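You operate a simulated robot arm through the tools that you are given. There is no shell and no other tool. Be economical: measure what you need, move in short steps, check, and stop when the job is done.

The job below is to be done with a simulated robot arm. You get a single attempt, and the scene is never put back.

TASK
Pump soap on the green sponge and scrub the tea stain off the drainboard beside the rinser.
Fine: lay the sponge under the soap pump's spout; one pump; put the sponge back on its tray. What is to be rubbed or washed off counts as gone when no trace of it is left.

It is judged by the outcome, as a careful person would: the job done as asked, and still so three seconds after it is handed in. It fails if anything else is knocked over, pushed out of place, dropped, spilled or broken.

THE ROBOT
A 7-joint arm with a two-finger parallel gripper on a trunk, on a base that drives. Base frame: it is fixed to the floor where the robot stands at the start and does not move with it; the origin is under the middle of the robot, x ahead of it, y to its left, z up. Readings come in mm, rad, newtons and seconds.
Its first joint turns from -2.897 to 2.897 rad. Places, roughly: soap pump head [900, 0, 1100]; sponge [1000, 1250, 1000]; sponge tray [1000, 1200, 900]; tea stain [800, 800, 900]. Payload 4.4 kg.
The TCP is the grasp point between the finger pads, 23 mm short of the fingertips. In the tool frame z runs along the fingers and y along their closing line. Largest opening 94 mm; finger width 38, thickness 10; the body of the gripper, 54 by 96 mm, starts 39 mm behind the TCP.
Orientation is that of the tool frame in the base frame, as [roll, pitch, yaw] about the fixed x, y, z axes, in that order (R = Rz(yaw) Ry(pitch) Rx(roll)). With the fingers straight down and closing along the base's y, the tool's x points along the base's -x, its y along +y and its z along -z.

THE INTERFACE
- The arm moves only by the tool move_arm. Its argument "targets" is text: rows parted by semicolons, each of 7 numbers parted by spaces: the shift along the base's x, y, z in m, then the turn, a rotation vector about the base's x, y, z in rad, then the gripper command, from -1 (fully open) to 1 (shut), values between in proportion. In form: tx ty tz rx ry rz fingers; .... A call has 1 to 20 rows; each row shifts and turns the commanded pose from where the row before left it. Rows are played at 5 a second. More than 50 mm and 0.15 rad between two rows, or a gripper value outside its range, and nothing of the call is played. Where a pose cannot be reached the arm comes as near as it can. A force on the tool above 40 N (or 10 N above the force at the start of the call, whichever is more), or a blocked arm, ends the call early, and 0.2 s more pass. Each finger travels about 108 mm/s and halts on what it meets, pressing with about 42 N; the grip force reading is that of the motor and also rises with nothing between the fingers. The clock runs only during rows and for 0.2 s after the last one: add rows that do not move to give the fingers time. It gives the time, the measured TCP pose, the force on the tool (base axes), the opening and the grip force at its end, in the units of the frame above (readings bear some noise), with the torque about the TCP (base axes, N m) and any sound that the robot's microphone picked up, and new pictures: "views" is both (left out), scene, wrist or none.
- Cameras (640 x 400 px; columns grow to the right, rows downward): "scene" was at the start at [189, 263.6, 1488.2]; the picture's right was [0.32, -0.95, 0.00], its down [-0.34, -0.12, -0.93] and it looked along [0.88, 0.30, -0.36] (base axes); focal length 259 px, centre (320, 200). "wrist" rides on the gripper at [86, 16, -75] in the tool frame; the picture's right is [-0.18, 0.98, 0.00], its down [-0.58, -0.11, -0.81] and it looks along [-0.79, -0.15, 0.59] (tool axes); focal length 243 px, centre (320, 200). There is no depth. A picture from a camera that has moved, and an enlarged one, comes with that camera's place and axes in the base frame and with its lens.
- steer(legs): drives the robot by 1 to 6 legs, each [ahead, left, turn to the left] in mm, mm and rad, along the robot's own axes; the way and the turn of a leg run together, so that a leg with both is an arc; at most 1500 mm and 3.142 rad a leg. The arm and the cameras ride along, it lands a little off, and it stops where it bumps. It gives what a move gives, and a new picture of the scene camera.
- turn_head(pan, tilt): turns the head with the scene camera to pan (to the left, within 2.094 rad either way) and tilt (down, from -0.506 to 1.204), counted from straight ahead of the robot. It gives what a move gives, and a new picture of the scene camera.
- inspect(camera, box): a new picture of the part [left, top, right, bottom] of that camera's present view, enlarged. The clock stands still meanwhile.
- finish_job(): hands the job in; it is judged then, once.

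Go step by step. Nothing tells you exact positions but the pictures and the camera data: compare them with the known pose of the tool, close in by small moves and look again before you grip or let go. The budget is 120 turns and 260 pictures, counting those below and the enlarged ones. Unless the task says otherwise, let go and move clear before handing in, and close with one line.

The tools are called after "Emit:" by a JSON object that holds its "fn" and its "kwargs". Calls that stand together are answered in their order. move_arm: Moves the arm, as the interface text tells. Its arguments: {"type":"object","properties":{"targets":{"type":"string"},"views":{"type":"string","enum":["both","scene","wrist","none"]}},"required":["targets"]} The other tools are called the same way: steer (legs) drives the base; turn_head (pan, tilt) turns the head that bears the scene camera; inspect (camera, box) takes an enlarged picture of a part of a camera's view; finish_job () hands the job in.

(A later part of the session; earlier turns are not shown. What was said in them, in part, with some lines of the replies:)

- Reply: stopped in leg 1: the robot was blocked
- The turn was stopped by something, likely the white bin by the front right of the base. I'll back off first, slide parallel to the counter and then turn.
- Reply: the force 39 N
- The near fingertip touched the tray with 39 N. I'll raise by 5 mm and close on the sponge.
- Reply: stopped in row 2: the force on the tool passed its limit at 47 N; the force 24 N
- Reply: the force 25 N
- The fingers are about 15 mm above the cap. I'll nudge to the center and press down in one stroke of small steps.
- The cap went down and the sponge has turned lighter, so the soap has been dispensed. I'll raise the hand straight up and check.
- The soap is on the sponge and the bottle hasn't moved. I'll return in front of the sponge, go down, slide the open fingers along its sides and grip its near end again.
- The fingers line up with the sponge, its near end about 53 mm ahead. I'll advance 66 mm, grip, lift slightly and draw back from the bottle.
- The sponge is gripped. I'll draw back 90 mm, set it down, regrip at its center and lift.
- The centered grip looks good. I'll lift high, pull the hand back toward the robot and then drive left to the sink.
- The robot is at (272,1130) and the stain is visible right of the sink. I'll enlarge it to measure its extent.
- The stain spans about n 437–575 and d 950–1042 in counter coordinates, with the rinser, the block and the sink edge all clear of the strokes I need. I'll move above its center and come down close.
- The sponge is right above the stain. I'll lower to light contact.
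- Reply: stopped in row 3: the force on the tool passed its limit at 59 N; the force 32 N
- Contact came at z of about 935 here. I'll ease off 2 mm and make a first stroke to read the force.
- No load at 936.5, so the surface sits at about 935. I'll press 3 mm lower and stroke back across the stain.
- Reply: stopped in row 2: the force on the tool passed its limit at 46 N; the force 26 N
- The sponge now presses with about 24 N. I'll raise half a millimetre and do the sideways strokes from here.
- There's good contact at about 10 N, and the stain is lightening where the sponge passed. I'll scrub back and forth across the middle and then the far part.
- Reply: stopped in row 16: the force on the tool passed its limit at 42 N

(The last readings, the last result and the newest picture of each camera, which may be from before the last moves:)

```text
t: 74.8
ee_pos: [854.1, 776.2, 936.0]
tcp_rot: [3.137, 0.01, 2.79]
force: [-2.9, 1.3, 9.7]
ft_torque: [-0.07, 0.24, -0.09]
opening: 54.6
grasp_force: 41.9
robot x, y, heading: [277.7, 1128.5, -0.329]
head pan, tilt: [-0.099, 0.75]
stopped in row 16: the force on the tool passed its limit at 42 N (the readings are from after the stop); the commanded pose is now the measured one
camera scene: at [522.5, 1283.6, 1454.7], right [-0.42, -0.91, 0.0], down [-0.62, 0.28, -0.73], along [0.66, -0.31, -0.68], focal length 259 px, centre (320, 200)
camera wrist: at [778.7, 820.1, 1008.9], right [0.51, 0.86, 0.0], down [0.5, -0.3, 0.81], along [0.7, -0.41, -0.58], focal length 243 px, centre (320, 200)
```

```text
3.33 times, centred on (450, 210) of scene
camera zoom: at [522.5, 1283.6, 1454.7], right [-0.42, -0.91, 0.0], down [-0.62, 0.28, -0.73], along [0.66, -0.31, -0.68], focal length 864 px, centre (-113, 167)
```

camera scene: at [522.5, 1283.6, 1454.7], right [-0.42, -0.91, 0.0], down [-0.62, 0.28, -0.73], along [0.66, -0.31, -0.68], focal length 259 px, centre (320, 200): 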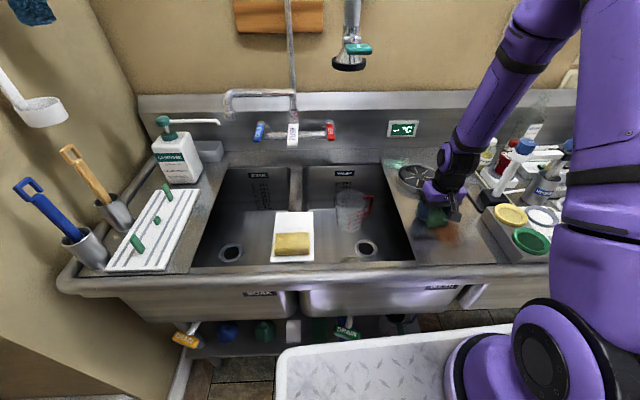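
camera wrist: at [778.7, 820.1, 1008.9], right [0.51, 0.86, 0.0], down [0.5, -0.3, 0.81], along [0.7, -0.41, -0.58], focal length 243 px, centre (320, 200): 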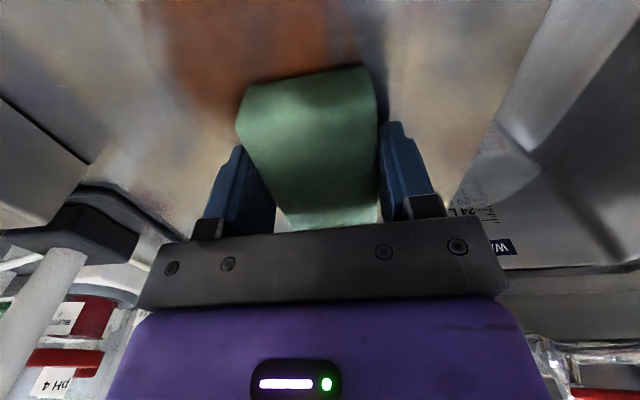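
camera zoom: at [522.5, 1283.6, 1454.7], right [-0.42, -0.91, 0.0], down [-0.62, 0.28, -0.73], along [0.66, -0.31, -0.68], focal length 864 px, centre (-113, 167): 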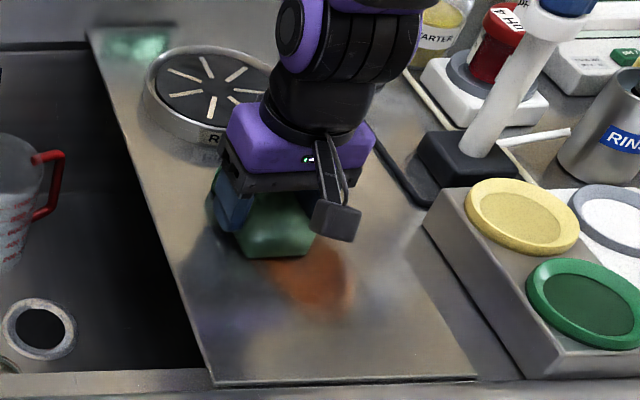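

The far part is clearing; what remains is on the near side. The board rises slightly toward the right, so I'll add a bit of height on strokes that way and work the near part.

Emit:
{"fn": "move_arm", "kwargs": {"targets": "-0.0071 -0.0197 0.0004 0 0 0 0.5; -0.0071 -0.0197 0.0004 0 0 0 0.5; -0.0071 -0.0197 0.0004 0 0 0 0.5; -0.0165 0.0059 0 0 0 0 0.5; -0.0165 0.0059 0 0 0 0 0.5; -0.0165 0.0059 0 0 0 0 0.5; -0.0165 0.0059 0 0 0 0 0.5; 0.0071 0.0197 -0.0004 0 0 0 0.5; 0.0071 0.0197 -0.0004 0 0 0 0.5; 0.0071 0.0197 -0.0004 0 0 0 0.5; 0.0071 0.0197 -0.0004 0 0 0 0.5; -0.0071 -0.0197 0.0004 0 0 0 0.5; -0.0071 -0.0197 0.0004 0 0 0 0.5; -0.0071 -0.0197 0.0004 0 0 0 0.5; -0.0071 -0.0197 0.0004 0 0 0 0.5"}}

Emit:
{"fn": "inspect", "kwargs": {"camera": "scene", "box": [380, 150, 520, 270]}}

```text
t: 77.6
ee_pos: [786.9, 795.8, 934.7]
tcp_rot: [3.135, 0.008, 2.796]
force: [-2.3, 0.6, 12.9]
ft_torque: [-0.22, -0.07, -0.06]
opening: 54.7
grasp_force: 41.9
robot x, y, heading: [273.7, 1129.1, -0.332]
head pan, tilt: [-0.099, 0.75]
stopped in row 13: the force on the tool passed its limit at 43 N (the readings are from after the stop); the commanded pose is now the measured one
camera scene: at [522.5, 1284.3, 1454.7], right [-0.42, -0.91, 0.0], down [-0.62, 0.28, -0.73], along [0.67, -0.3, -0.68], focal length 259 px, centre (320, 200)
camera wrist: at [710.6, 839.9, 1008.9], right [0.51, 0.86, 0.01], down [0.5, -0.3, 0.81], along [0.7, -0.41, -0.59], focal length 243 px, centre (320, 200)
```

scene: 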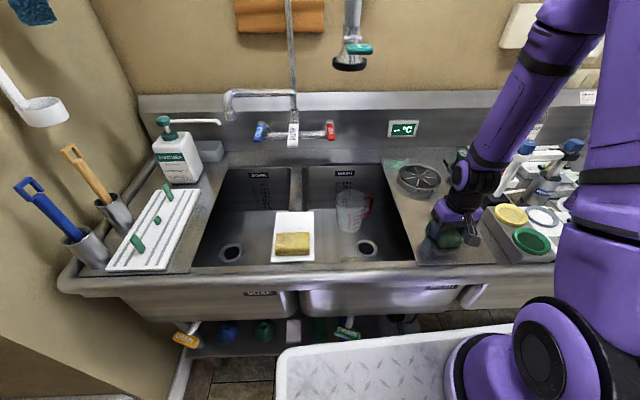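
wrist: 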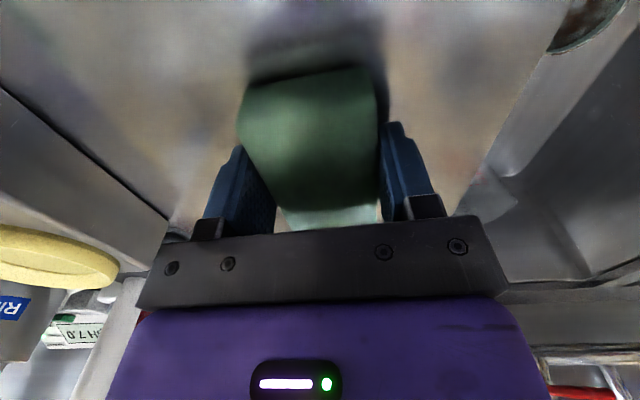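

```text
3.33 times, centred on (450, 210) of scene
camera zoom: at [522.5, 1284.3, 1454.7], right [-0.42, -0.91, 0.0], down [-0.62, 0.28, -0.73], along [0.67, -0.3, -0.68], focal length 864 px, centre (-113, 167)
```

zoom: 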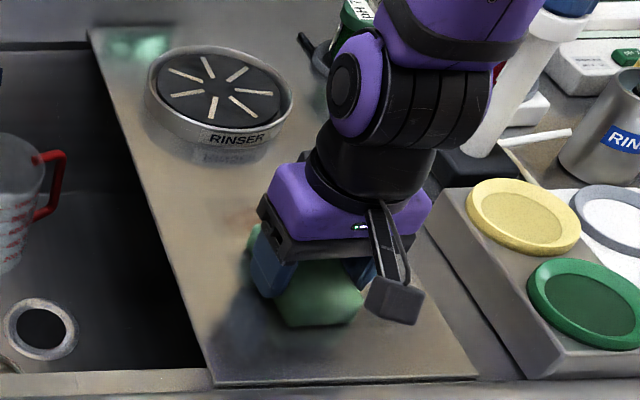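

Most of the stain is gone. I'll lift the sponge clear and look at what's left.

Emit:
{"fn": "move_arm", "kwargs": {"targets": "0 0 0.02 0 0 0 0.5; 0 0 0.045 0 0 0 0.5; 0 0 0.045 0 0 0 0.5; 0 0 0.045 0 0 0 0.5; -0.03 0.02 0.045 0 0 0 0.5; -0.03 0.02 0.045 0 0 0 0.5; 0 0 0 0 0 0 0.5"}}

Emit:
{"fn": "inspect", "kwargs": {"camera": "scene", "box": [390, 165, 490, 255]}}

```text
refused: row 5 steps farther than a row can; nothing moved
```

```text
4.44 times, centred on (440, 210) of scene
camera zoom: at [522.5, 1284.3, 1454.7], right [-0.42, -0.91, 0.0], down [-0.62, 0.28, -0.73], along [0.67, -0.3, -0.68], focal length 1152 px, centre (-213, 156)
```

zoom: 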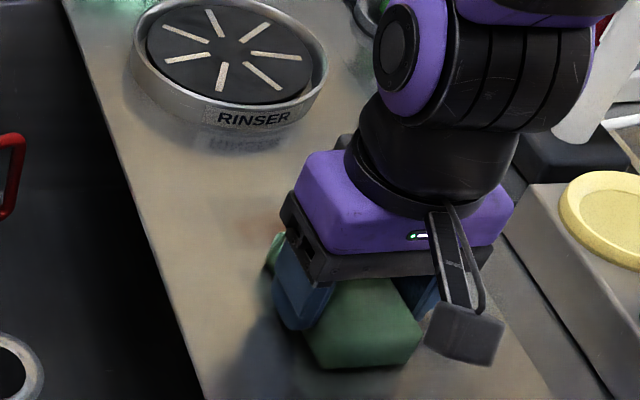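

That call had a row that stepped too far; I'll repeat it with smaller rows.

Emit:
{"fn": "move_arm", "kwargs": {"targets": "0 0 0.02 0 0 0 0.5; 0 0 0.045 0 0 0 0.5; 0 0 0.045 0 0 0 0.5; 0 0 0.045 0 0 0 0.5; 0 0 0.045 0 0 0 0.5; 0 0 0.045 0 0 0 0.5; 0 0 0 0 0 0 0.5"}}

Emit:
{"fn": "inspect", "kwargs": {"camera": "scene", "box": [390, 165, 490, 255]}}

```text
t: 79.2
ee_pos: [785.7, 797.1, 1178.4]
tcp_rot: [3.135, 0.007, 2.796]
force: [0.7, 0.2, -0.5]
ft_torque: [0.03, -0.01, 0.05]
opening: 54.7
grasp_force: 42.3
robot x, y, heading: [274.7, 1132.9, -0.33]
head pan, tilt: [-0.099, 0.75]
camera scene: at [523.0, 1284.1, 1454.6], right [-0.42, -0.91, 0.0], down [-0.62, 0.28, -0.73], along [0.66, -0.3, -0.68], focal length 259 px, centre (320, 200)
camera wrist: at [709.5, 840.3, 1251.8], right [0.51, 0.86, 0.01], down [0.5, -0.3, 0.81], along [0.7, -0.41, -0.59], focal length 243 px, centre (320, 200)
```

scene: 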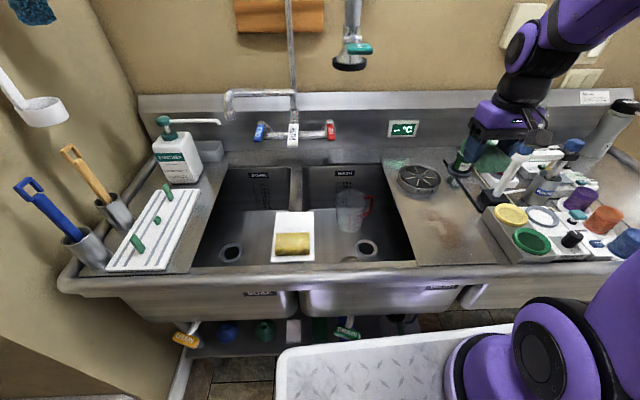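
wrist: 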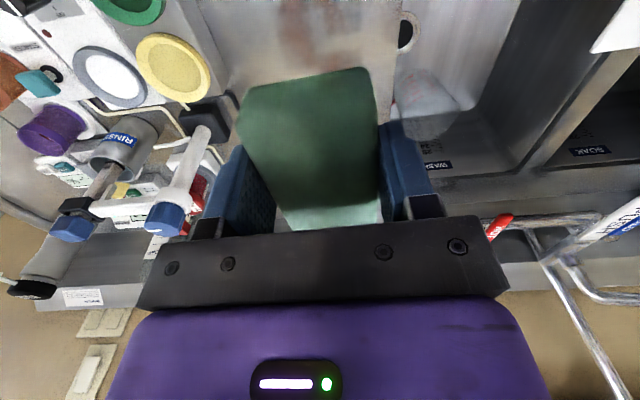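

```text
4.44 times, centred on (440, 210) of scene
camera zoom: at [523.0, 1284.1, 1454.6], right [-0.42, -0.91, 0.0], down [-0.62, 0.28, -0.73], along [0.66, -0.3, -0.68], focal length 1152 px, centre (-213, 156)
```

zoom: 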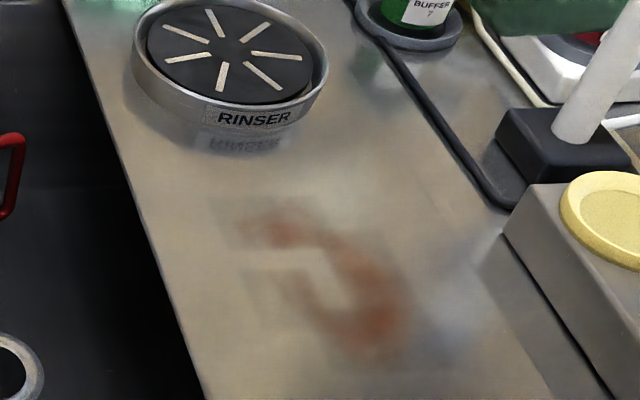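

A fainter ring is left over roughly the same area, so it needs more thorough rubbing in overlapping lines. I'll go down at the near-left corner of the stain.

Emit:
{"fn": "move_arm", "kwargs": {"targets": "-0.0013 0.026 -0.03 0 0 0 0.5; 0 0 -0.042 0 0 0 0.5; 0 0 -0.042 0 0 0 0.5; 0 0 -0.042 0 0 0 0.5; 0 0 -0.042 0 0 0 0.5; 0 0 -0.034 0 0 0 0.5; 0 0 -0.004 0 0 0 0.5; 0 0 -0.003 0 0 0 0.5; 0 0 -0.002 0 0 0 0.5; 0 0 -0.002 0 0 0 0.5; 0 0 -0.002 0 0 0 0.5; 0 0 0 0 0 0 0.5", "views": "none"}}

```text
t: 81.8
ee_pos: [785.3, 822.7, 935.7]
tcp_rot: [3.138, 0.009, 2.797]
force: [-1.7, 0.3, 13.0]
ft_torque: [-0.25, 0.0, 0.01]
opening: 54.8
grasp_force: 42.4
robot x, y, heading: [277.9, 1130.8, -0.33]
head pan, tilt: [-0.099, 0.75]
```

The torque shows that only the sponge's right edge touches here, so I'll tilt it slightly to match the board's slope and check.

Emit:
{"fn": "move_arm", "kwargs": {"targets": "0 0 0 -0.0141 0.0051 0 0.5; 0 0 -0.0005 -0.0094 0.0034 0 0.5; 0 0 0 0 0 0 0.5", "views": "none"}}

```text
t: 82.6
ee_pos: [785.2, 823.0, 935.2]
tcp_rot: [-3.12, 0.01, 2.799]
force: [4.1, 11.0, 32.6]
ft_torque: [1.15, -0.41, 0.04]
opening: 54.6
grasp_force: 42.0
robot x, y, heading: [277.5, 1134.8, -0.331]
head pan, tilt: [-0.099, 0.75]
```

That overshot: now the left edge carries the load. I'll take half the tilt back and start the zigzag strokes.

Emit:
{"fn": "move_arm", "kwargs": {"targets": "0 0 0.0005 0.0113 -0.0041 0 0.5; 0 0 0 0 0 0 0.5", "views": "none"}}

```text
t: 83.2
ee_pos: [785.7, 821.7, 934.8]
tcp_rot: [-3.136, 0.008, 2.796]
force: [3.7, 3.8, 21.3]
ft_torque: [0.29, -0.33, 0.04]
opening: 54.6
grasp_force: 41.5
robot x, y, heading: [274.6, 1128.8, -0.328]
head pan, tilt: [-0.099, 0.75]
```

The pressure is now centered at about 21 N. I'll run the overlapping strokes.

Emit:
{"fn": "move_arm", "kwargs": {"targets": "-0.0068 -0.0188 0.0008 0 0 0 0.5; -0.0068 -0.0188 0.0001 0 0 0 0.5; -0.0068 -0.0188 0.0001 0 0 0 0.5; -0.0068 -0.0188 0.0001 0 0 0 0.5; 0.0188 -0.0068 0.0001 0 0 0 0.5; 0.0068 0.0188 -0.0001 0 0 0 0.5; 0.0068 0.0188 -0.0001 0 0 0 0.5; 0.0068 0.0188 -0.0001 0 0 0 0.5; 0.0068 0.0188 -0.0001 0 0 0 0.5; 0.0188 -0.0068 0.0001 0 0 0 0.5; -0.0068 -0.0188 0.0001 0 0 0 0.5; -0.0068 -0.0188 0.0001 0 0 0 0.5; -0.0068 -0.0188 0.0001 0 0 0 0.5; -0.0068 -0.0188 0.0001 0 0 0 0.5"}}

Emit:
{"fn": "inspect", "kwargs": {"camera": "scene", "box": [390, 165, 490, 255]}}

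```text
t: 86.2
ee_pos: [796.4, 732.4, 936.7]
tcp_rot: [-3.136, 0.008, 2.797]
force: [0.4, 0.9, -0.1]
ft_torque: [0.0, -0.03, 0.02]
opening: 54.7
grasp_force: 41.8
robot x, y, heading: [277.0, 1131.5, -0.332]
head pan, tilt: [-0.099, 0.75]
camera scene: at [523.0, 1284.5, 1454.6], right [-0.42, -0.91, 0.0], down [-0.62, 0.28, -0.73], along [0.66, -0.3, -0.68], focal length 259 px, centre (320, 200)
camera wrist: at [721.2, 777.4, 1009.9], right [0.51, 0.86, -0.01], down [0.51, -0.29, 0.81], along [0.7, -0.41, -0.58], focal length 243 px, centre (320, 200)
```

scene: 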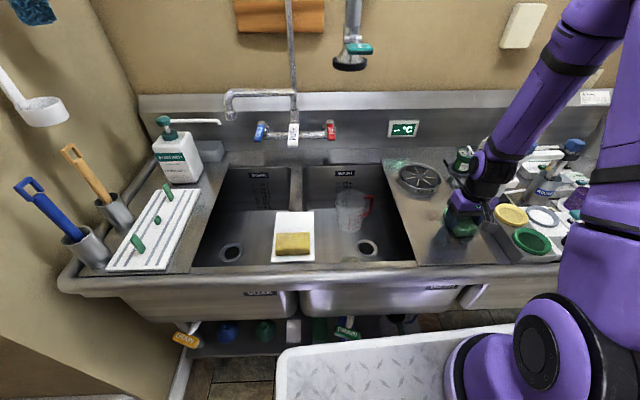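
wrist: 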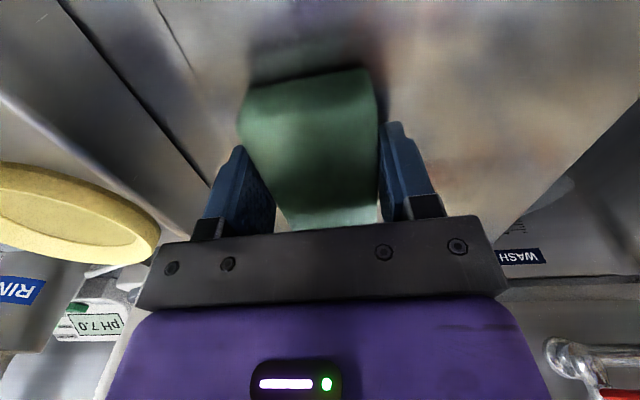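

```text
4.44 times, centred on (440, 210) of scene
camera zoom: at [523.0, 1284.5, 1454.6], right [-0.42, -0.91, 0.0], down [-0.62, 0.28, -0.73], along [0.66, -0.3, -0.68], focal length 1152 px, centre (-213, 156)
```

zoom: 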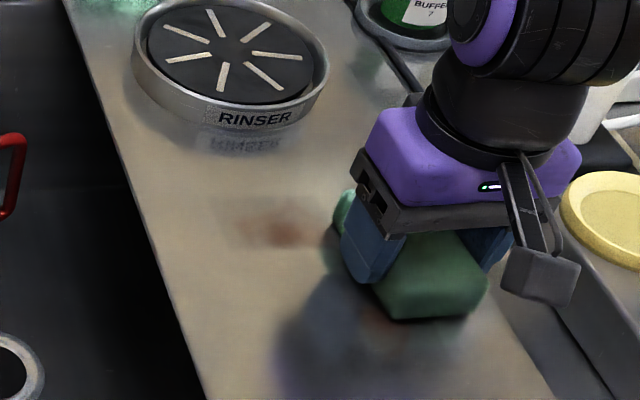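

The left side is clearing, but contact was lost at the end of the pass. I'll press 2 mm lower and continue from here toward the far part.

Emit:
{"fn": "move_arm", "kwargs": {"targets": "0 0 -0.001 0 0 0 0.5; 0 0 -0.001 0 0 0 0.5; 0.0068 0.0188 -0.0001 0 0 0 0.5; 0.0068 0.0188 -0.0001 0 0 0 0.5; 0.0068 0.0188 -0.0001 0 0 0 0.5; 0.0068 0.0188 -0.0001 0 0 0 0.5", "views": "none"}}

```text
t: 87.5
ee_pos: [820.5, 798.0, 934.9]
tcp_rot: [-3.13, 0.009, 2.793]
force: [-2.3, 2.6, 11.2]
ft_torque: [0.37, 0.12, 0.05]
opening: 54.8
grasp_force: 41.7
robot x, y, heading: [276.3, 1127.7, -0.33]
head pan, tilt: [-0.099, 0.75]
stopped in row 6: the force on the tool passed its limit at 51 N (the readings are from after the stop); the commanded pose is now the measured one
```

The board turns out to be flat, with contact at about 936. I'll hold a constant height near 935.2 and go on with the far lines.

Emit:
{"fn": "move_arm", "kwargs": {"targets": "0.0188 -0.0068 0.0004 0 0 0 0.5; -0.0068 -0.0188 0 0 0 0 0.5; -0.0068 -0.0188 0 0 0 0 0.5; -0.0068 -0.0188 0 0 0 0 0.5; 0.0188 -0.0068 0 0 0 0 0.5; 0.0068 0.0188 0 0 0 0 0.5; 0.0068 0.0188 0 0 0 0 0.5; 0.0068 0.0188 0 0 0 0 0.5; 0.0068 0.0188 0 0 0 0 0.5; 0.0094 -0.0034 0 0 0 0 0.5; -0.0068 -0.0188 0 0 0 0 0.5; -0.0068 -0.0188 0 0 0 0 0.5; -0.0068 -0.0188 0 0 0 0 0.5"}}

Emit:
{"fn": "inspect", "kwargs": {"camera": "scene", "box": [390, 165, 490, 255]}}

```text
t: 89.5
ee_pos: [860.6, 790.4, 934.8]
tcp_rot: [-3.131, 0.013, 2.79]
force: [-2.7, 1.9, 8.0]
ft_torque: [0.27, 0.0, 0.11]
opening: 54.7
grasp_force: 41.7
robot x, y, heading: [276.1, 1129.7, -0.332]
head pan, tilt: [-0.099, 0.75]
stopped in row 9: the force on the tool passed its limit at 45 N (the readings are from after the stop); the commanded pose is now the measured one
camera scene: at [522.7, 1283.7, 1454.6], right [-0.42, -0.91, 0.0], down [-0.62, 0.28, -0.73], along [0.66, -0.31, -0.68], focal length 259 px, centre (320, 200)
camera wrist: at [784.9, 835.9, 1007.9], right [0.51, 0.86, -0.01], down [0.5, -0.29, 0.82], along [0.7, -0.42, -0.58], focal length 243 px, centre (320, 200)
```

scene: 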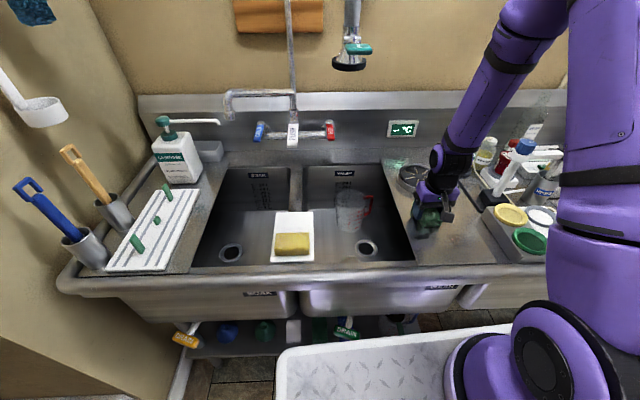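
wrist: 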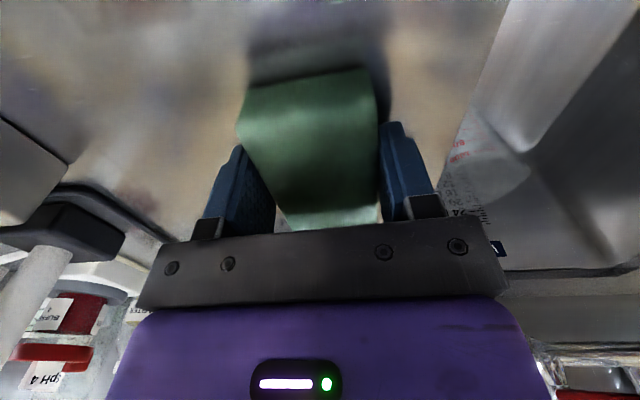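

```text
4.44 times, centred on (440, 210) of scene
camera zoom: at [522.7, 1283.7, 1454.6], right [-0.42, -0.91, 0.0], down [-0.62, 0.28, -0.73], along [0.66, -0.31, -0.68], focal length 1152 px, centre (-213, 156)
```

zoom: 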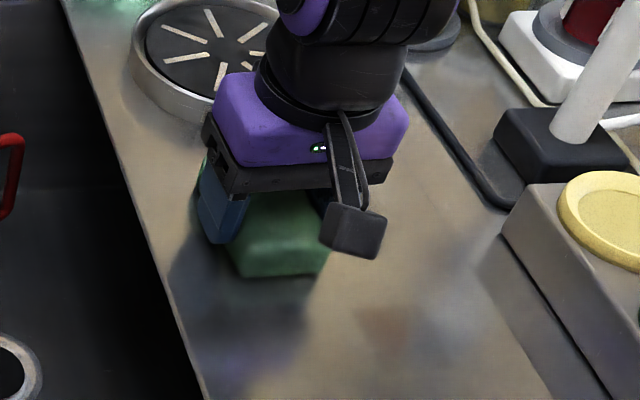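

Only a faint patch seems left. I'll lift and check the whole area.

Emit:
{"fn": "move_arm", "kwargs": {"targets": "0 0 0.02 0 0 0 0.5; 0 0 0.045 0 0 0 0.5; 0 0 0.045 0 0 0 0.5; 0 0 0.045 0 0 0 0.5; 0 0 0.045 0 0 0 0.5; 0 0 0.04 0 0 0 0.5; 0 0 0 0 0 0 0.5"}}

Emit:
{"fn": "inspect", "kwargs": {"camera": "scene", "box": [400, 180, 480, 250]}}

```text
t: 91.1
ee_pos: [860.8, 786.3, 1175.8]
tcp_rot: [-3.132, 0.014, 2.792]
force: [0.3, 0.3, 0.4]
ft_torque: [0.0, -0.02, 0.02]
opening: 54.5
grasp_force: 41.9
robot x, y, heading: [277.9, 1130.9, -0.329]
head pan, tilt: [-0.099, 0.75]
camera scene: at [523.0, 1283.4, 1454.6], right [-0.42, -0.91, 0.0], down [-0.62, 0.28, -0.73], along [0.66, -0.31, -0.68], focal length 259 px, centre (320, 200)
camera wrist: at [785.0, 831.8, 1249.0], right [0.51, 0.86, -0.01], down [0.5, -0.29, 0.81], along [0.7, -0.42, -0.58], focal length 243 px, centre (320, 200)
```

scene: 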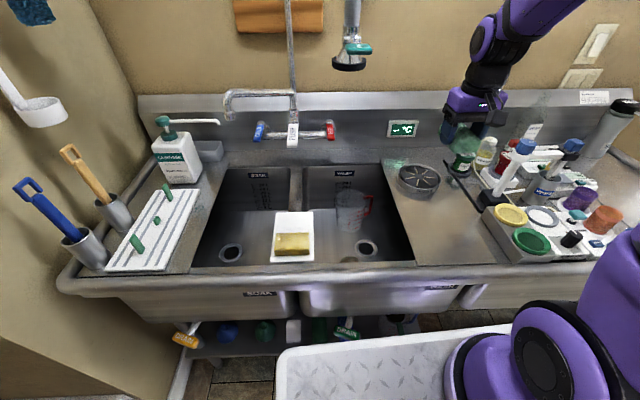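
wrist: 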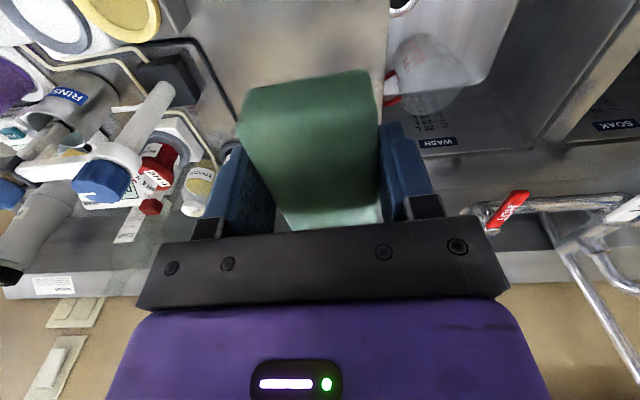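

```text
5.71 times, centred on (440, 215) of scene
camera zoom: at [523.0, 1283.4, 1454.6], right [-0.42, -0.91, 0.0], down [-0.62, 0.28, -0.73], along [0.66, -0.31, -0.68], focal length 1480 px, centre (-366, 114)
```

zoom: 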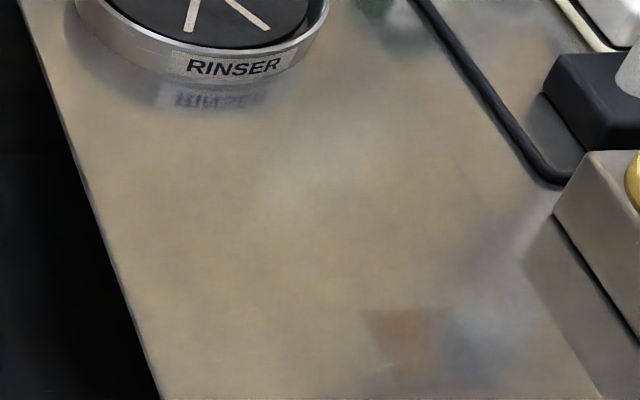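

Only one faint patch at about (769,775) remains. I'll go over it, correcting the small tilt that built up, and rub again.

Emit:
{"fn": "move_arm", "kwargs": {"targets": "-0.0222 -0.0029 -0.03 0.0043 0.0037 0 0.5; -0.0222 -0.0029 -0.03 0.0043 0.0037 0 0.5; -0.0221 -0.0029 -0.03 0 0 0 0.5; -0.0221 -0.0029 -0.03 0 0 0 0.5; 0 0 -0.045 0 0 0 0.5; 0 0 -0.045 0 0 0 0.5; 0 0 -0.02 0 0 0 0.5; 0 0 -0.004 0 0 0 0.5; 0 0 -0.003 0 0 0 0.5; 0 0 -0.002 0 0 0 0.5; 0 0 -0.001 0 0 0 0.5; 0 0 0 0 0 0 0.5", "views": "none"}}

```text
t: 93.7
ee_pos: [771.5, 778.5, 935.3]
tcp_rot: [-3.137, 0.003, 2.79]
force: [0.1, 0.5, 3.3]
ft_torque: [0.05, -0.13, 0.05]
opening: 54.5
grasp_force: 41.6
robot x, y, heading: [276.8, 1133.3, -0.333]
head pan, tilt: [-0.099, 0.75]
```

Emit:
{"fn": "move_arm", "kwargs": {"targets": "0 0 -0.0006 0 0 0 0.5; -0.0051 -0.0141 0 0 0 0 0.5; -0.0051 -0.0141 0 0 0 0 0.5; -0.0094 0.0034 0 0 0 0 0.5; 0.0051 0.0141 0 0 0 0 0.5; 0.0051 0.0141 0 0 0 0 0.5; 0.0051 0.0141 0 0 0 0 0.5; 0.0094 -0.0034 0 0 0 0 0.5; -0.0051 -0.0141 0 0 0 0 0.5; -0.0051 -0.0141 0 0 0 0 0.5; -0.0051 -0.0141 0 0 0 0 0.5; 0.0051 0.0141 0 0 0 0 0.5; 0.0051 0.0141 0 0 0 0 0.5"}}

Emit:
{"fn": "inspect", "kwargs": {"camera": "scene", "box": [400, 180, 480, 250]}}

```text
t: 94.3
ee_pos: [767.0, 769.5, 935.3]
tcp_rot: [-3.14, 0.008, 2.799]
force: [-2.0, 4.0, 12.6]
ft_torque: [0.02, -0.43, 0.06]
opening: 54.7
grasp_force: 41.8
robot x, y, heading: [274.1, 1128.0, -0.332]
head pan, tilt: [-0.099, 0.75]
stopped in row 3: the force on the tool passed its limit at 43 N (the readings are from after the stop); the commanded pose is now the measured one
camera scene: at [522.6, 1284.0, 1454.7], right [-0.42, -0.91, 0.0], down [-0.62, 0.28, -0.73], along [0.66, -0.31, -0.68], focal length 259 px, centre (320, 200)
camera wrist: at [692.2, 813.2, 1008.7], right [0.51, 0.86, 0.0], down [0.51, -0.29, 0.81], along [0.7, -0.41, -0.59], focal length 243 px, centre (320, 200)
```

scene: 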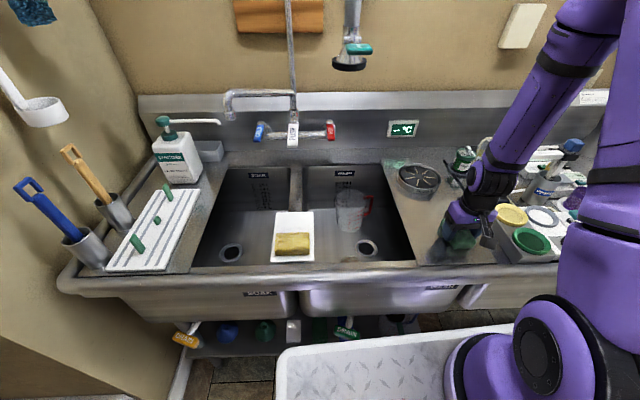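
wrist: 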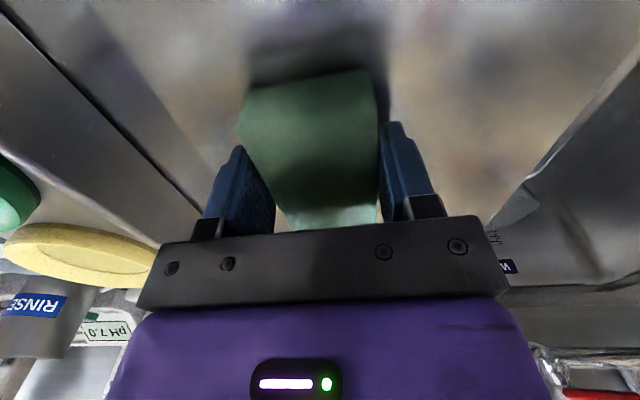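

```text
5.71 times, centred on (440, 215) of scene
camera zoom: at [522.6, 1284.0, 1454.7], right [-0.42, -0.91, 0.0], down [-0.62, 0.28, -0.73], along [0.66, -0.31, -0.68], focal length 1480 px, centre (-366, 114)
```

zoom: 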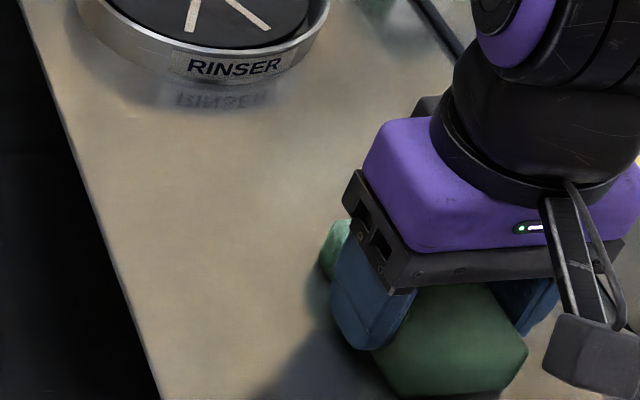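

It stopped on a friction peak; I'll ease off slightly and continue rubbing here.

Emit:
{"fn": "move_arm", "kwargs": {"targets": "-0.0034 -0.0094 0.0006 0 0 0 0.5; -0.0051 -0.0141 0 0 0 0 0.5; 0.0051 0.0141 -0.0002 0 0 0 0.5; 0.0051 0.0141 0 0 0 0 0.5; 0.0051 0.0141 0 0 0 0 0.5; -0.0094 0.0034 0 0 0 0 0.5; -0.0051 -0.0141 0 0 0 0 0.5; -0.0051 -0.0141 0 0 0 0 0.5; -0.0051 -0.0141 0 0 0 0 0.5; 0.0094 -0.0034 0 0 0 0 0.5; 0.0051 0.0141 0 0 0 0 0.5; 0.0051 0.0141 0 0 0 0 0.5", "views": "none"}}

Emit:
{"fn": "move_arm", "kwargs": {"targets": "0 0 0.02 0 0 0 0.5; 0 0 0.045 0 0 0 0.5; 0 0 0.045 0 0 0 0.5; 0.01 0.028 0.035 0 0 0 0.5; 0.01 0.028 0.035 0 0 0 0.5; 0.01 0.028 0.035 0 0 0 0.5; 0.01 0.028 0.035 0 0 0 0.5; 0 0 0 0 0 0 0.5"}}

Emit:
{"fn": "inspect", "kwargs": {"camera": "scene", "box": [400, 180, 480, 250]}}

```text
t: 95.3
ee_pos: [769.4, 769.2, 934.6]
tcp_rot: [-3.135, 0.008, 2.79]
force: [-2.1, 0.5, 8.6]
ft_torque: [0.18, -0.03, 0.03]
opening: 54.6
grasp_force: 42.3
robot x, y, heading: [274.6, 1127.4, -0.33]
head pan, tilt: [-0.099, 0.75]
stopped in row 5: the force on the tool passed its limit at 42 N (the readings are from after the stop); the commanded pose is now the measured one
```

```text
t: 97.2
ee_pos: [809.1, 882.3, 1180.0]
tcp_rot: [-3.135, 0.007, 2.792]
force: [1.0, -0.4, 0.0]
ft_torque: [0.03, 0.0, 0.03]
opening: 54.8
grasp_force: 41.4
robot x, y, heading: [276.4, 1129.3, -0.328]
head pan, tilt: [-0.099, 0.75]
camera scene: at [523.0, 1283.0, 1454.6], right [-0.42, -0.91, 0.0], down [-0.62, 0.28, -0.73], along [0.66, -0.31, -0.68], focal length 259 px, centre (320, 200)
camera wrist: at [733.5, 927.1, 1253.7], right [0.51, 0.86, 0.0], down [0.5, -0.29, 0.81], along [0.7, -0.42, -0.58], focal length 243 px, centre (320, 200)
```

scene: 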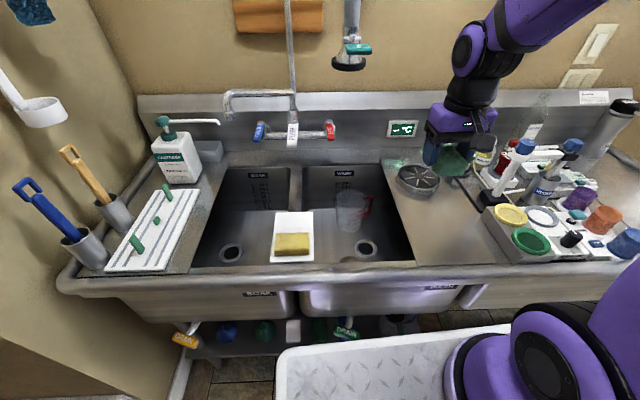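
wrist: 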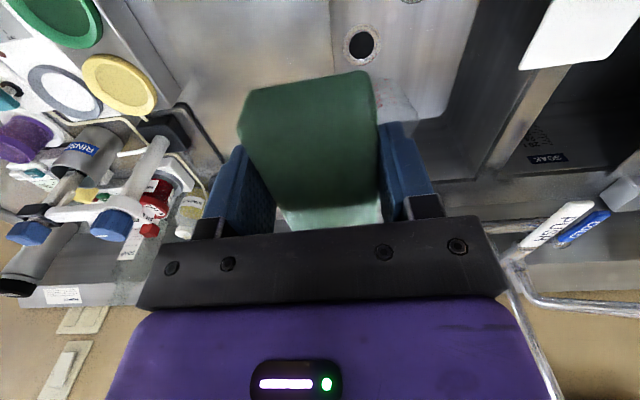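

```text
5.71 times, centred on (440, 215) of scene
camera zoom: at [523.0, 1283.0, 1454.6], right [-0.42, -0.91, 0.0], down [-0.62, 0.28, -0.73], along [0.66, -0.31, -0.68], focal length 1480 px, centre (-366, 114)
```

zoom: 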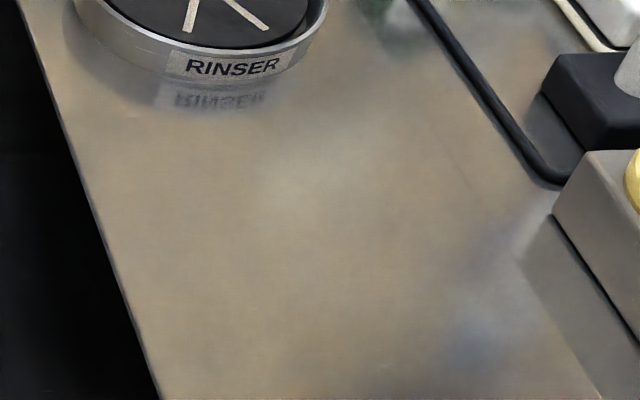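

The stain looks gone. I'll check the whole board with two more enlarged pictures before returning the sponge.

Emit:
{"fn": "inspect", "kwargs": {"camera": "scene", "box": [410, 205, 480, 270]}}

Emit:
{"fn": "inspect", "kwargs": {"camera": "wrist", "box": [150, 0, 350, 120]}}

Emit:
{"fn": "inspect", "kwargs": {"camera": "scene", "box": [380, 150, 480, 220]}}

```text
6.15 times, centred on (445, 238) of scene
camera zoom: at [523.0, 1283.0, 1454.6], right [-0.42, -0.91, 0.0], down [-0.62, 0.28, -0.73], along [0.66, -0.31, -0.68], focal length 1594 px, centre (-449, -31)
```

zoom: 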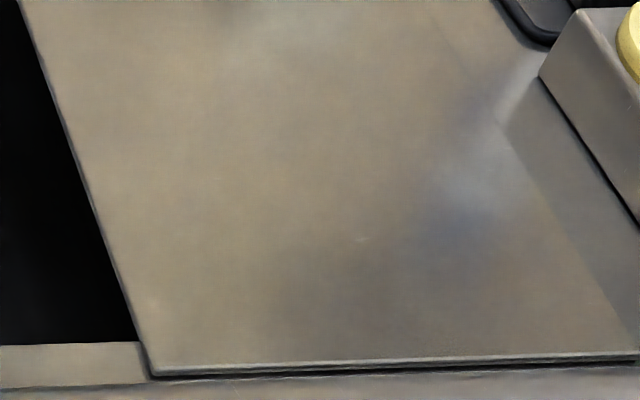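

```text
3.20 times, centred on (250, 60) of wrist
camera zoom: at [733.5, 927.1, 1253.7], right [0.51, 0.86, 0.0], down [0.5, -0.29, 0.81], along [0.7, -0.42, -0.58], focal length 776 px, centre (544, 648)
```

zoom: 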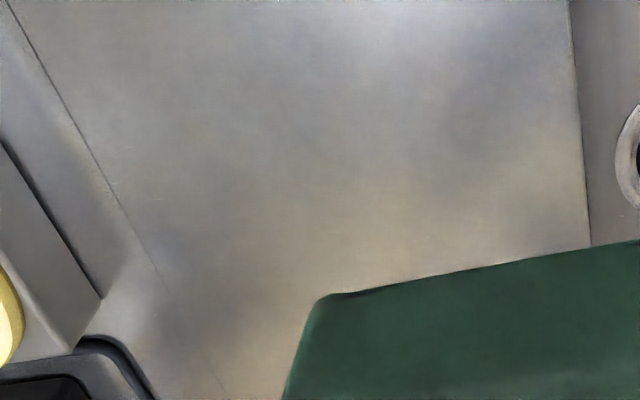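

```text
5.71 times, centred on (430, 185) of scene
camera zoom: at [523.0, 1283.0, 1454.6], right [-0.42, -0.91, 0.0], down [-0.62, 0.28, -0.73], along [0.66, -0.31, -0.68], focal length 1480 px, centre (-309, 286)
```

zoom: 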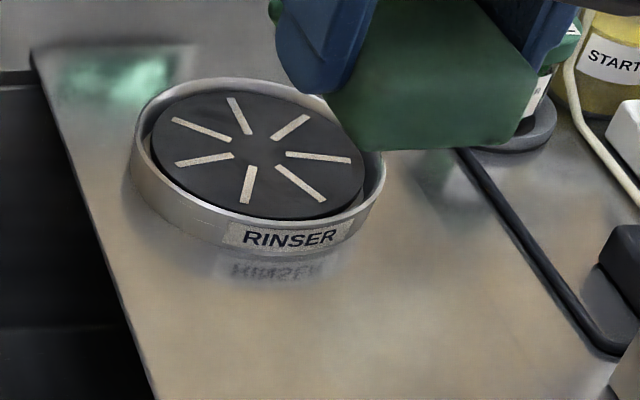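

The drainboard is clean (the green glow is the exit sign's reflection). I'll carry the sponge left on the near side of the sprayer while turning the hand to the tray's orientation.

Emit:
{"fn": "move_arm", "kwargs": {"targets": "0.0096 0.0268 0 0 0 0.1432 0.5; 0.0096 0.0268 0 0 0 0.1432 0.5; 0.0096 0.0268 0 0 0 0.1432 0.5; 0.0096 0.0268 0 0 0 0.1432 0.5; 0.0096 0.0268 0 0 0 0.1432 0.5; 0.0096 0.0268 0 0 0 0.1432 0.5; 0.0096 0.0268 0 0 0 0.1432 0.5; 0.0096 0.0268 0 0 0 0.1432 0.5; 0.0096 0.0268 0 0 0 0.1432 0.5; 0.0096 0.0268 0 0 0 0.1432 0.5; 0.0096 0.0268 0 0 0 0.1432 0.5; 0 0 0 0 0 0 0.5"}}

```text
t: 99.8
ee_pos: [915.4, 1177.2, 1186.7]
tcp_rot: [-3.133, 0.009, -1.915]
force: [0.1, 0.0, 0.4]
ft_torque: [0.03, -0.01, 0.0]
opening: 54.5
grasp_force: 42.3
robot x, y, heading: [274.7, 1129.1, -0.329]
head pan, tilt: [-0.099, 0.75]
camera scene: at [522.9, 1283.1, 1454.6], right [-0.42, -0.91, 0.0], down [-0.62, 0.28, -0.73], along [0.66, -0.31, -0.68], focal length 259 px, centre (320, 200)
camera wrist: at [871.2, 1100.3, 1260.8], right [-0.86, 0.51, -0.01], down [0.29, 0.51, 0.81], along [0.41, 0.7, -0.58], focal length 243 px, centre (320, 200)
```

scene: 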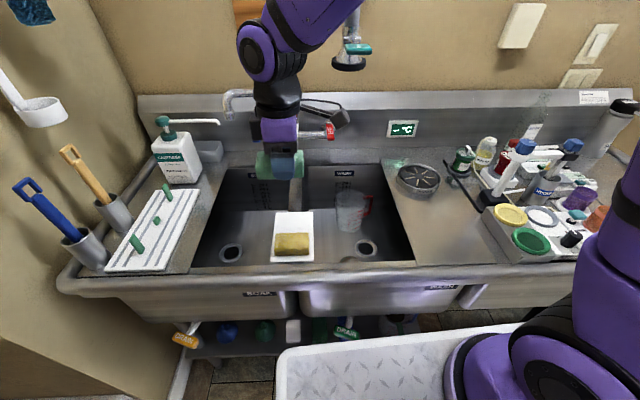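
wrist: 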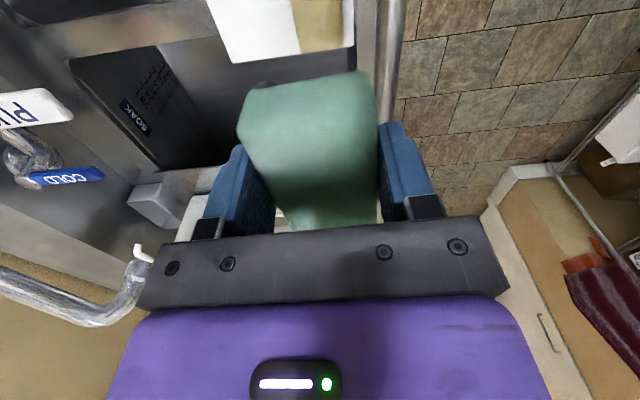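

I'm beside the tray at the right height and orientation. I'll move out over the empty half, level the tool and go down to just above it.

Emit:
{"fn": "move_arm", "kwargs": {"targets": "0.0302 -0.0107 0 -0.0028 0.0055 0 0.5; 0.0302 -0.0107 0 -0.0028 0.0055 0 0.5; 0.0302 -0.0107 0 0 0 0 0.5; 0 0 -0.045 0 0 0 0.5; 0 0 -0.045 0 0 0 0.5; 0 0 -0.045 0 0 0 0.5; 0 0 -0.045 0 0 0 0.5; 0 0 -0.03 0 0 0 0.5; 0 0 0 0 0 0 0.5"}}

Emit:
{"fn": "inspect", "kwargs": {"camera": "scene", "box": [240, 180, 360, 290]}}

```text
t: 101.8
ee_pos: [1006.4, 1145.8, 975.9]
tcp_rot: [3.141, -0.003, -1.917]
force: [0.6, 0.2, -0.6]
ft_torque: [0.02, 0.02, -0.01]
opening: 54.8
grasp_force: 42.0
robot x, y, heading: [274.0, 1129.2, -0.332]
head pan, tilt: [-0.099, 0.75]
camera scene: at [522.9, 1283.2, 1454.6], right [-0.42, -0.91, 0.0], down [-0.62, 0.28, -0.73], along [0.66, -0.31, -0.68], focal length 259 px, centre (320, 200)
camera wrist: at [961.6, 1068.8, 1051.2], right [-0.86, 0.51, 0.0], down [0.3, 0.51, 0.81], along [0.41, 0.69, -0.59], focal length 243 px, centre (320, 200)
```

scene: 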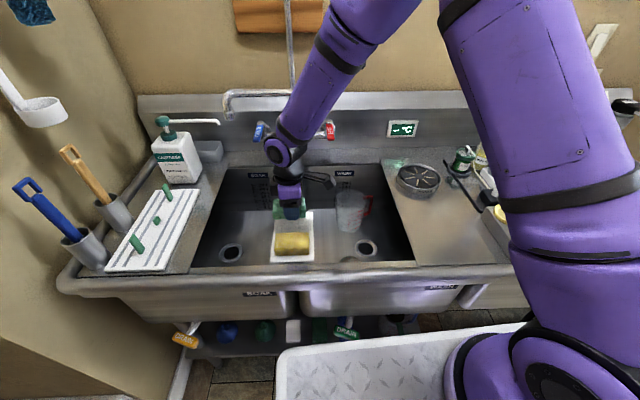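
wrist: 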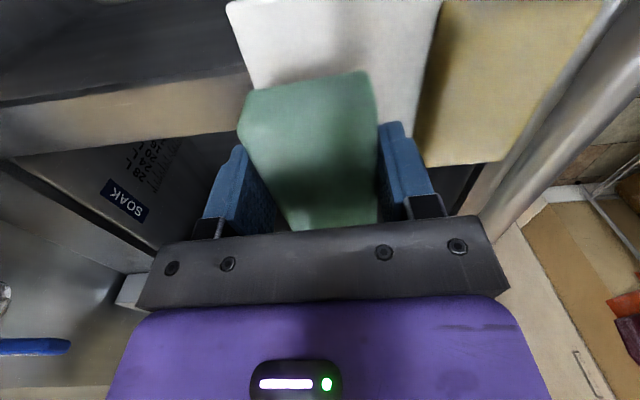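

```text
3.64 times, centred on (300, 235) of scene
camera zoom: at [522.9, 1283.2, 1454.6], right [-0.42, -0.91, 0.0], down [-0.62, 0.28, -0.73], along [0.66, -0.31, -0.68], focal length 942 px, centre (393, 73)
```

zoom: 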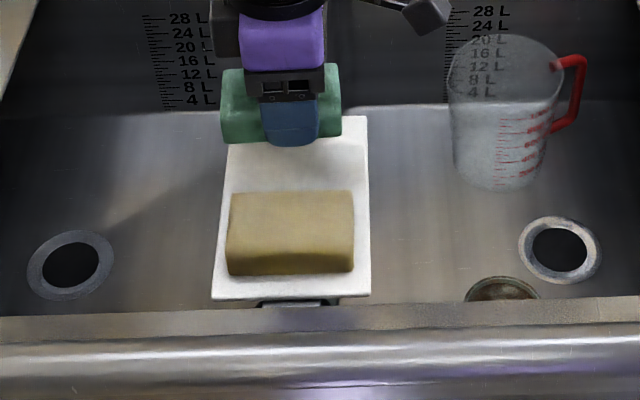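

The sponge lines up with the tray, about 8 mm too far left. I'll correct that and lower gently to contact.

Emit:
{"fn": "move_arm", "kwargs": {"targets": "-0.0027 -0.0075 -0.012 0 0 0 0.5; 0 0 -0.012 0 0 0 0.5; 0 0 -0.006 0 0 0 0.5; 0 0 -0.003 0 0 0 0.5; 0 0 -0.003 0 0 0 0.5; 0 0 -0.002 0 0 0 0.5; 0 0 0 0 0 0 0.5"}}

Emit:
{"fn": "inspect", "kwargs": {"camera": "scene", "box": [240, 180, 360, 290]}}

```text
t: 103.3
ee_pos: [999.6, 1139.2, 938.3]
tcp_rot: [-3.141, -0.002, -1.916]
force: [0.3, 0.3, 0.9]
ft_torque: [-0.01, -0.01, 0.0]
opening: 54.3
grasp_force: 41.8
robot x, y, heading: [278.6, 1127.1, -0.333]
head pan, tilt: [-0.099, 0.75]
camera scene: at [520.0, 1285.0, 1455.0], right [-0.42, -0.91, 0.0], down [-0.62, 0.28, -0.73], along [0.67, -0.31, -0.68], focal length 259 px, centre (320, 200)
camera wrist: at [956.6, 1062.7, 1012.0], right [-0.86, 0.51, 0.0], down [0.3, 0.51, 0.81], along [0.41, 0.69, -0.59], focal length 243 px, centre (320, 200)
```

scene: 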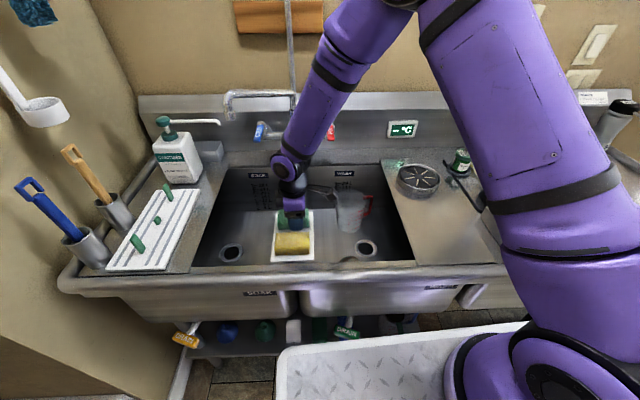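
wrist: 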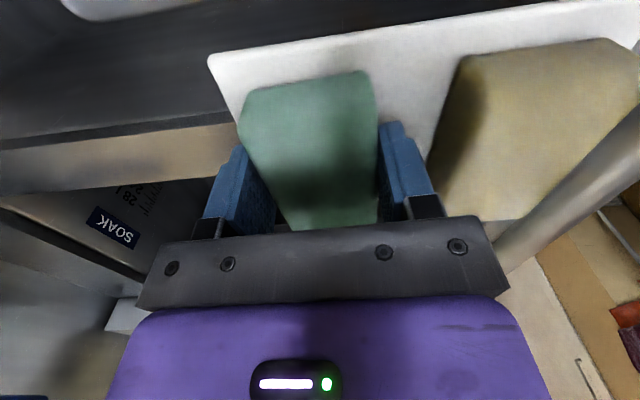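

```text
3.64 times, centred on (300, 235) of scene
camera zoom: at [520.0, 1285.0, 1455.0], right [-0.42, -0.91, 0.0], down [-0.62, 0.28, -0.73], along [0.67, -0.31, -0.68], focal length 942 px, centre (393, 73)
```

zoom: 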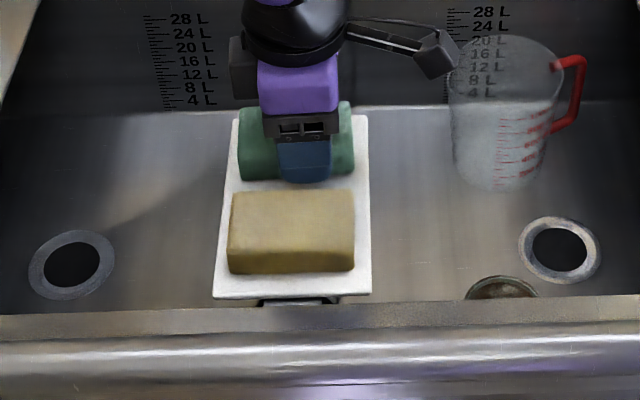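

The sponge is at the tray surface, well centered. I'll go down 1.5 mm more, open just enough and lift away.

Emit:
{"fn": "move_arm", "kwargs": {"targets": "0 0 -0.001 0 0 0 0.5; 0 0 -0.0005 0 0 0 0.2; 0 0 0 0 0 0 -0.1; 0 0 0 0 0 0 -0.3; 0 0 0 0 0 0 -0.47; 0 0 0 0 0 0 -0.47; 0 0 0.01 0 0 0 -0.47; 0 0 0.02 0 0 0 -0.47; 0 0 0.04 0 0 0 -0.47; 0 0 0.045 0 0 0 -0.47; 0 0 0.045 0 0 0 -0.47; 0 0 0.045 0 0 0 -0.47; 0 0 0.02 0 0 0 -0.47; 0 0 0 0 0 0 -0.47"}}

Emit:
{"fn": "inspect", "kwargs": {"camera": "scene", "box": [240, 180, 360, 290]}}

```text
t: 106.3
ee_pos: [1004.0, 1136.3, 1161.9]
tcp_rot: [3.14, -0.003, -1.916]
force: [0.6, -1.0, -0.2]
ft_torque: [-0.01, -0.02, 0.0]
opening: 69.2
grasp_force: 0.1
robot x, y, heading: [276.0, 1126.6, -0.332]
head pan, tilt: [-0.099, 0.75]
camera scene: at [523.0, 1283.2, 1454.6], right [-0.42, -0.91, 0.0], down [-0.62, 0.28, -0.73], along [0.66, -0.31, -0.68], focal length 259 px, centre (320, 200)
camera wrist: at [960.2, 1059.9, 1235.6], right [-0.86, 0.51, 0.0], down [0.3, 0.51, 0.81], along [0.41, 0.69, -0.59], focal length 243 px, centre (320, 200)
```

scene: 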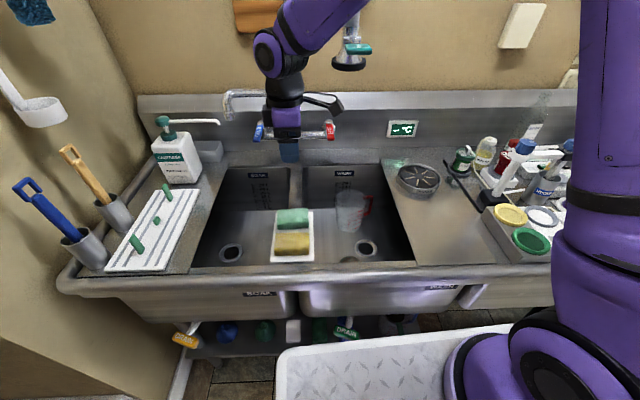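
wrist: 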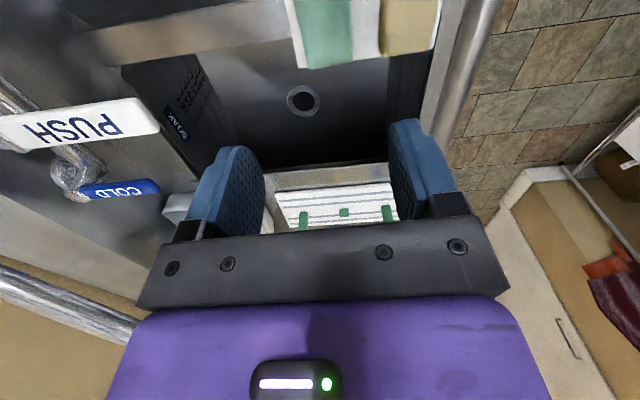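

```text
3.64 times, centred on (300, 235) of scene
camera zoom: at [523.0, 1283.2, 1454.6], right [-0.42, -0.91, 0.0], down [-0.62, 0.28, -0.73], along [0.66, -0.31, -0.68], focal length 942 px, centre (393, 73)
```

zoom: 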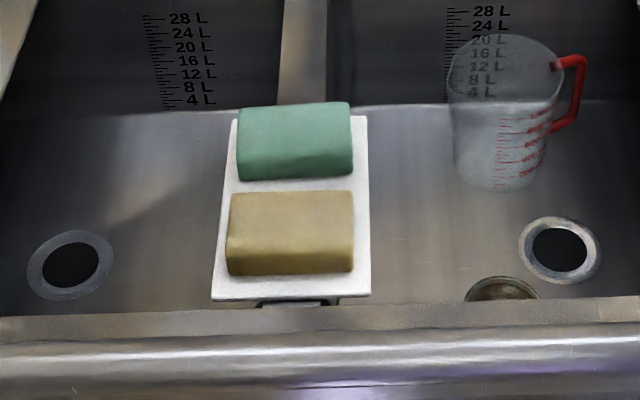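

The green sponge is back on its tray next to the yellow one. I'll pull the hand back and take a last close look at the drainboard.

Emit:
{"fn": "move_arm", "kwargs": {"targets": "-0.0376 0.0136 0.02 0 0 0 -0.47; -0.0376 0.0136 0.02 0 0 0 -0.47; -0.0376 0.0136 0.02 0 0 0 -0.47; -0.0376 0.0136 0.02 0 0 0 -0.47; 0 0 0 0 0 0 -0.47", "views": "scene"}}

Emit:
{"fn": "turn_head", "kwargs": {"pan": -0.4, "tilt": 0.85}}

Emit:
{"fn": "inspect", "kwargs": {"camera": "scene", "box": [300, 100, 440, 240]}}

```text
t: 107.5
ee_pos: [853.7, 1192.6, 1239.2]
tcp_rot: [3.138, -0.002, -1.919]
force: [1.0, 0.6, 0.0]
ft_torque: [0.02, 0.03, 0.0]
opening: 69.1
grasp_force: 0.0
robot x, y, heading: [279.2, 1131.0, -0.332]
head pan, tilt: [-0.099, 0.75]
camera scene: at [523.2, 1283.1, 1454.6], right [-0.42, -0.91, 0.0], down [-0.62, 0.28, -0.73], along [0.66, -0.31, -0.68], focal length 259 px, centre (320, 200)
```

scene: 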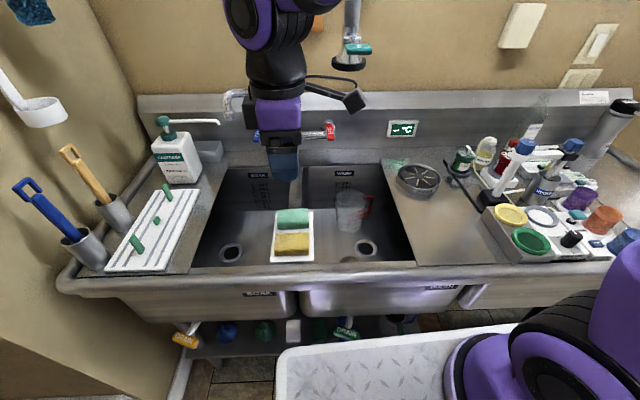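

```text
t: 108.3
ee_pos: [853.3, 1191.4, 1241.3]
tcp_rot: [3.141, -0.001, -1.918]
force: [0.2, -0.1, 0.5]
ft_torque: [0.01, 0.03, 0.02]
opening: 68.9
grasp_force: 0.1
robot x, y, heading: [276.3, 1134.0, -0.33]
head pan, tilt: [-0.4, 0.85]
camera scene: at [505.9, 1265.6, 1446.6], right [-0.67, -0.74, 0.0], down [-0.56, 0.5, -0.66], along [0.49, -0.44, -0.75], focal length 259 px, centre (320, 200)
```

scene: 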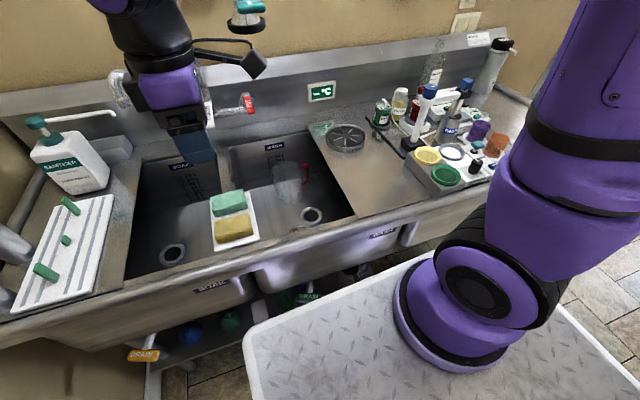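

```text
2.86 times, centred on (370, 170) of scene
camera zoom: at [505.9, 1265.6, 1446.6], right [-0.67, -0.74, 0.0], down [-0.56, 0.5, -0.66], along [0.49, -0.44, -0.75], focal length 740 px, centre (177, 286)
```

zoom: 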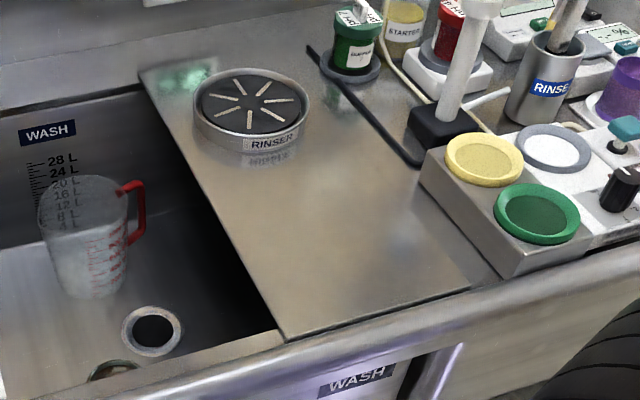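

The drainboard shows no trace of the stain, the sponge lies on its tray and nothing else looks out of place, so I'm handing the job in.

Emit:
{"fn": "finish_job", "kwargs": {}}

```text
The job is handed in.
```

The green sponge got one pump of soap, the tea stain beside the rinser is scrubbed off with no trace visible, and the sponge is back on its tray.
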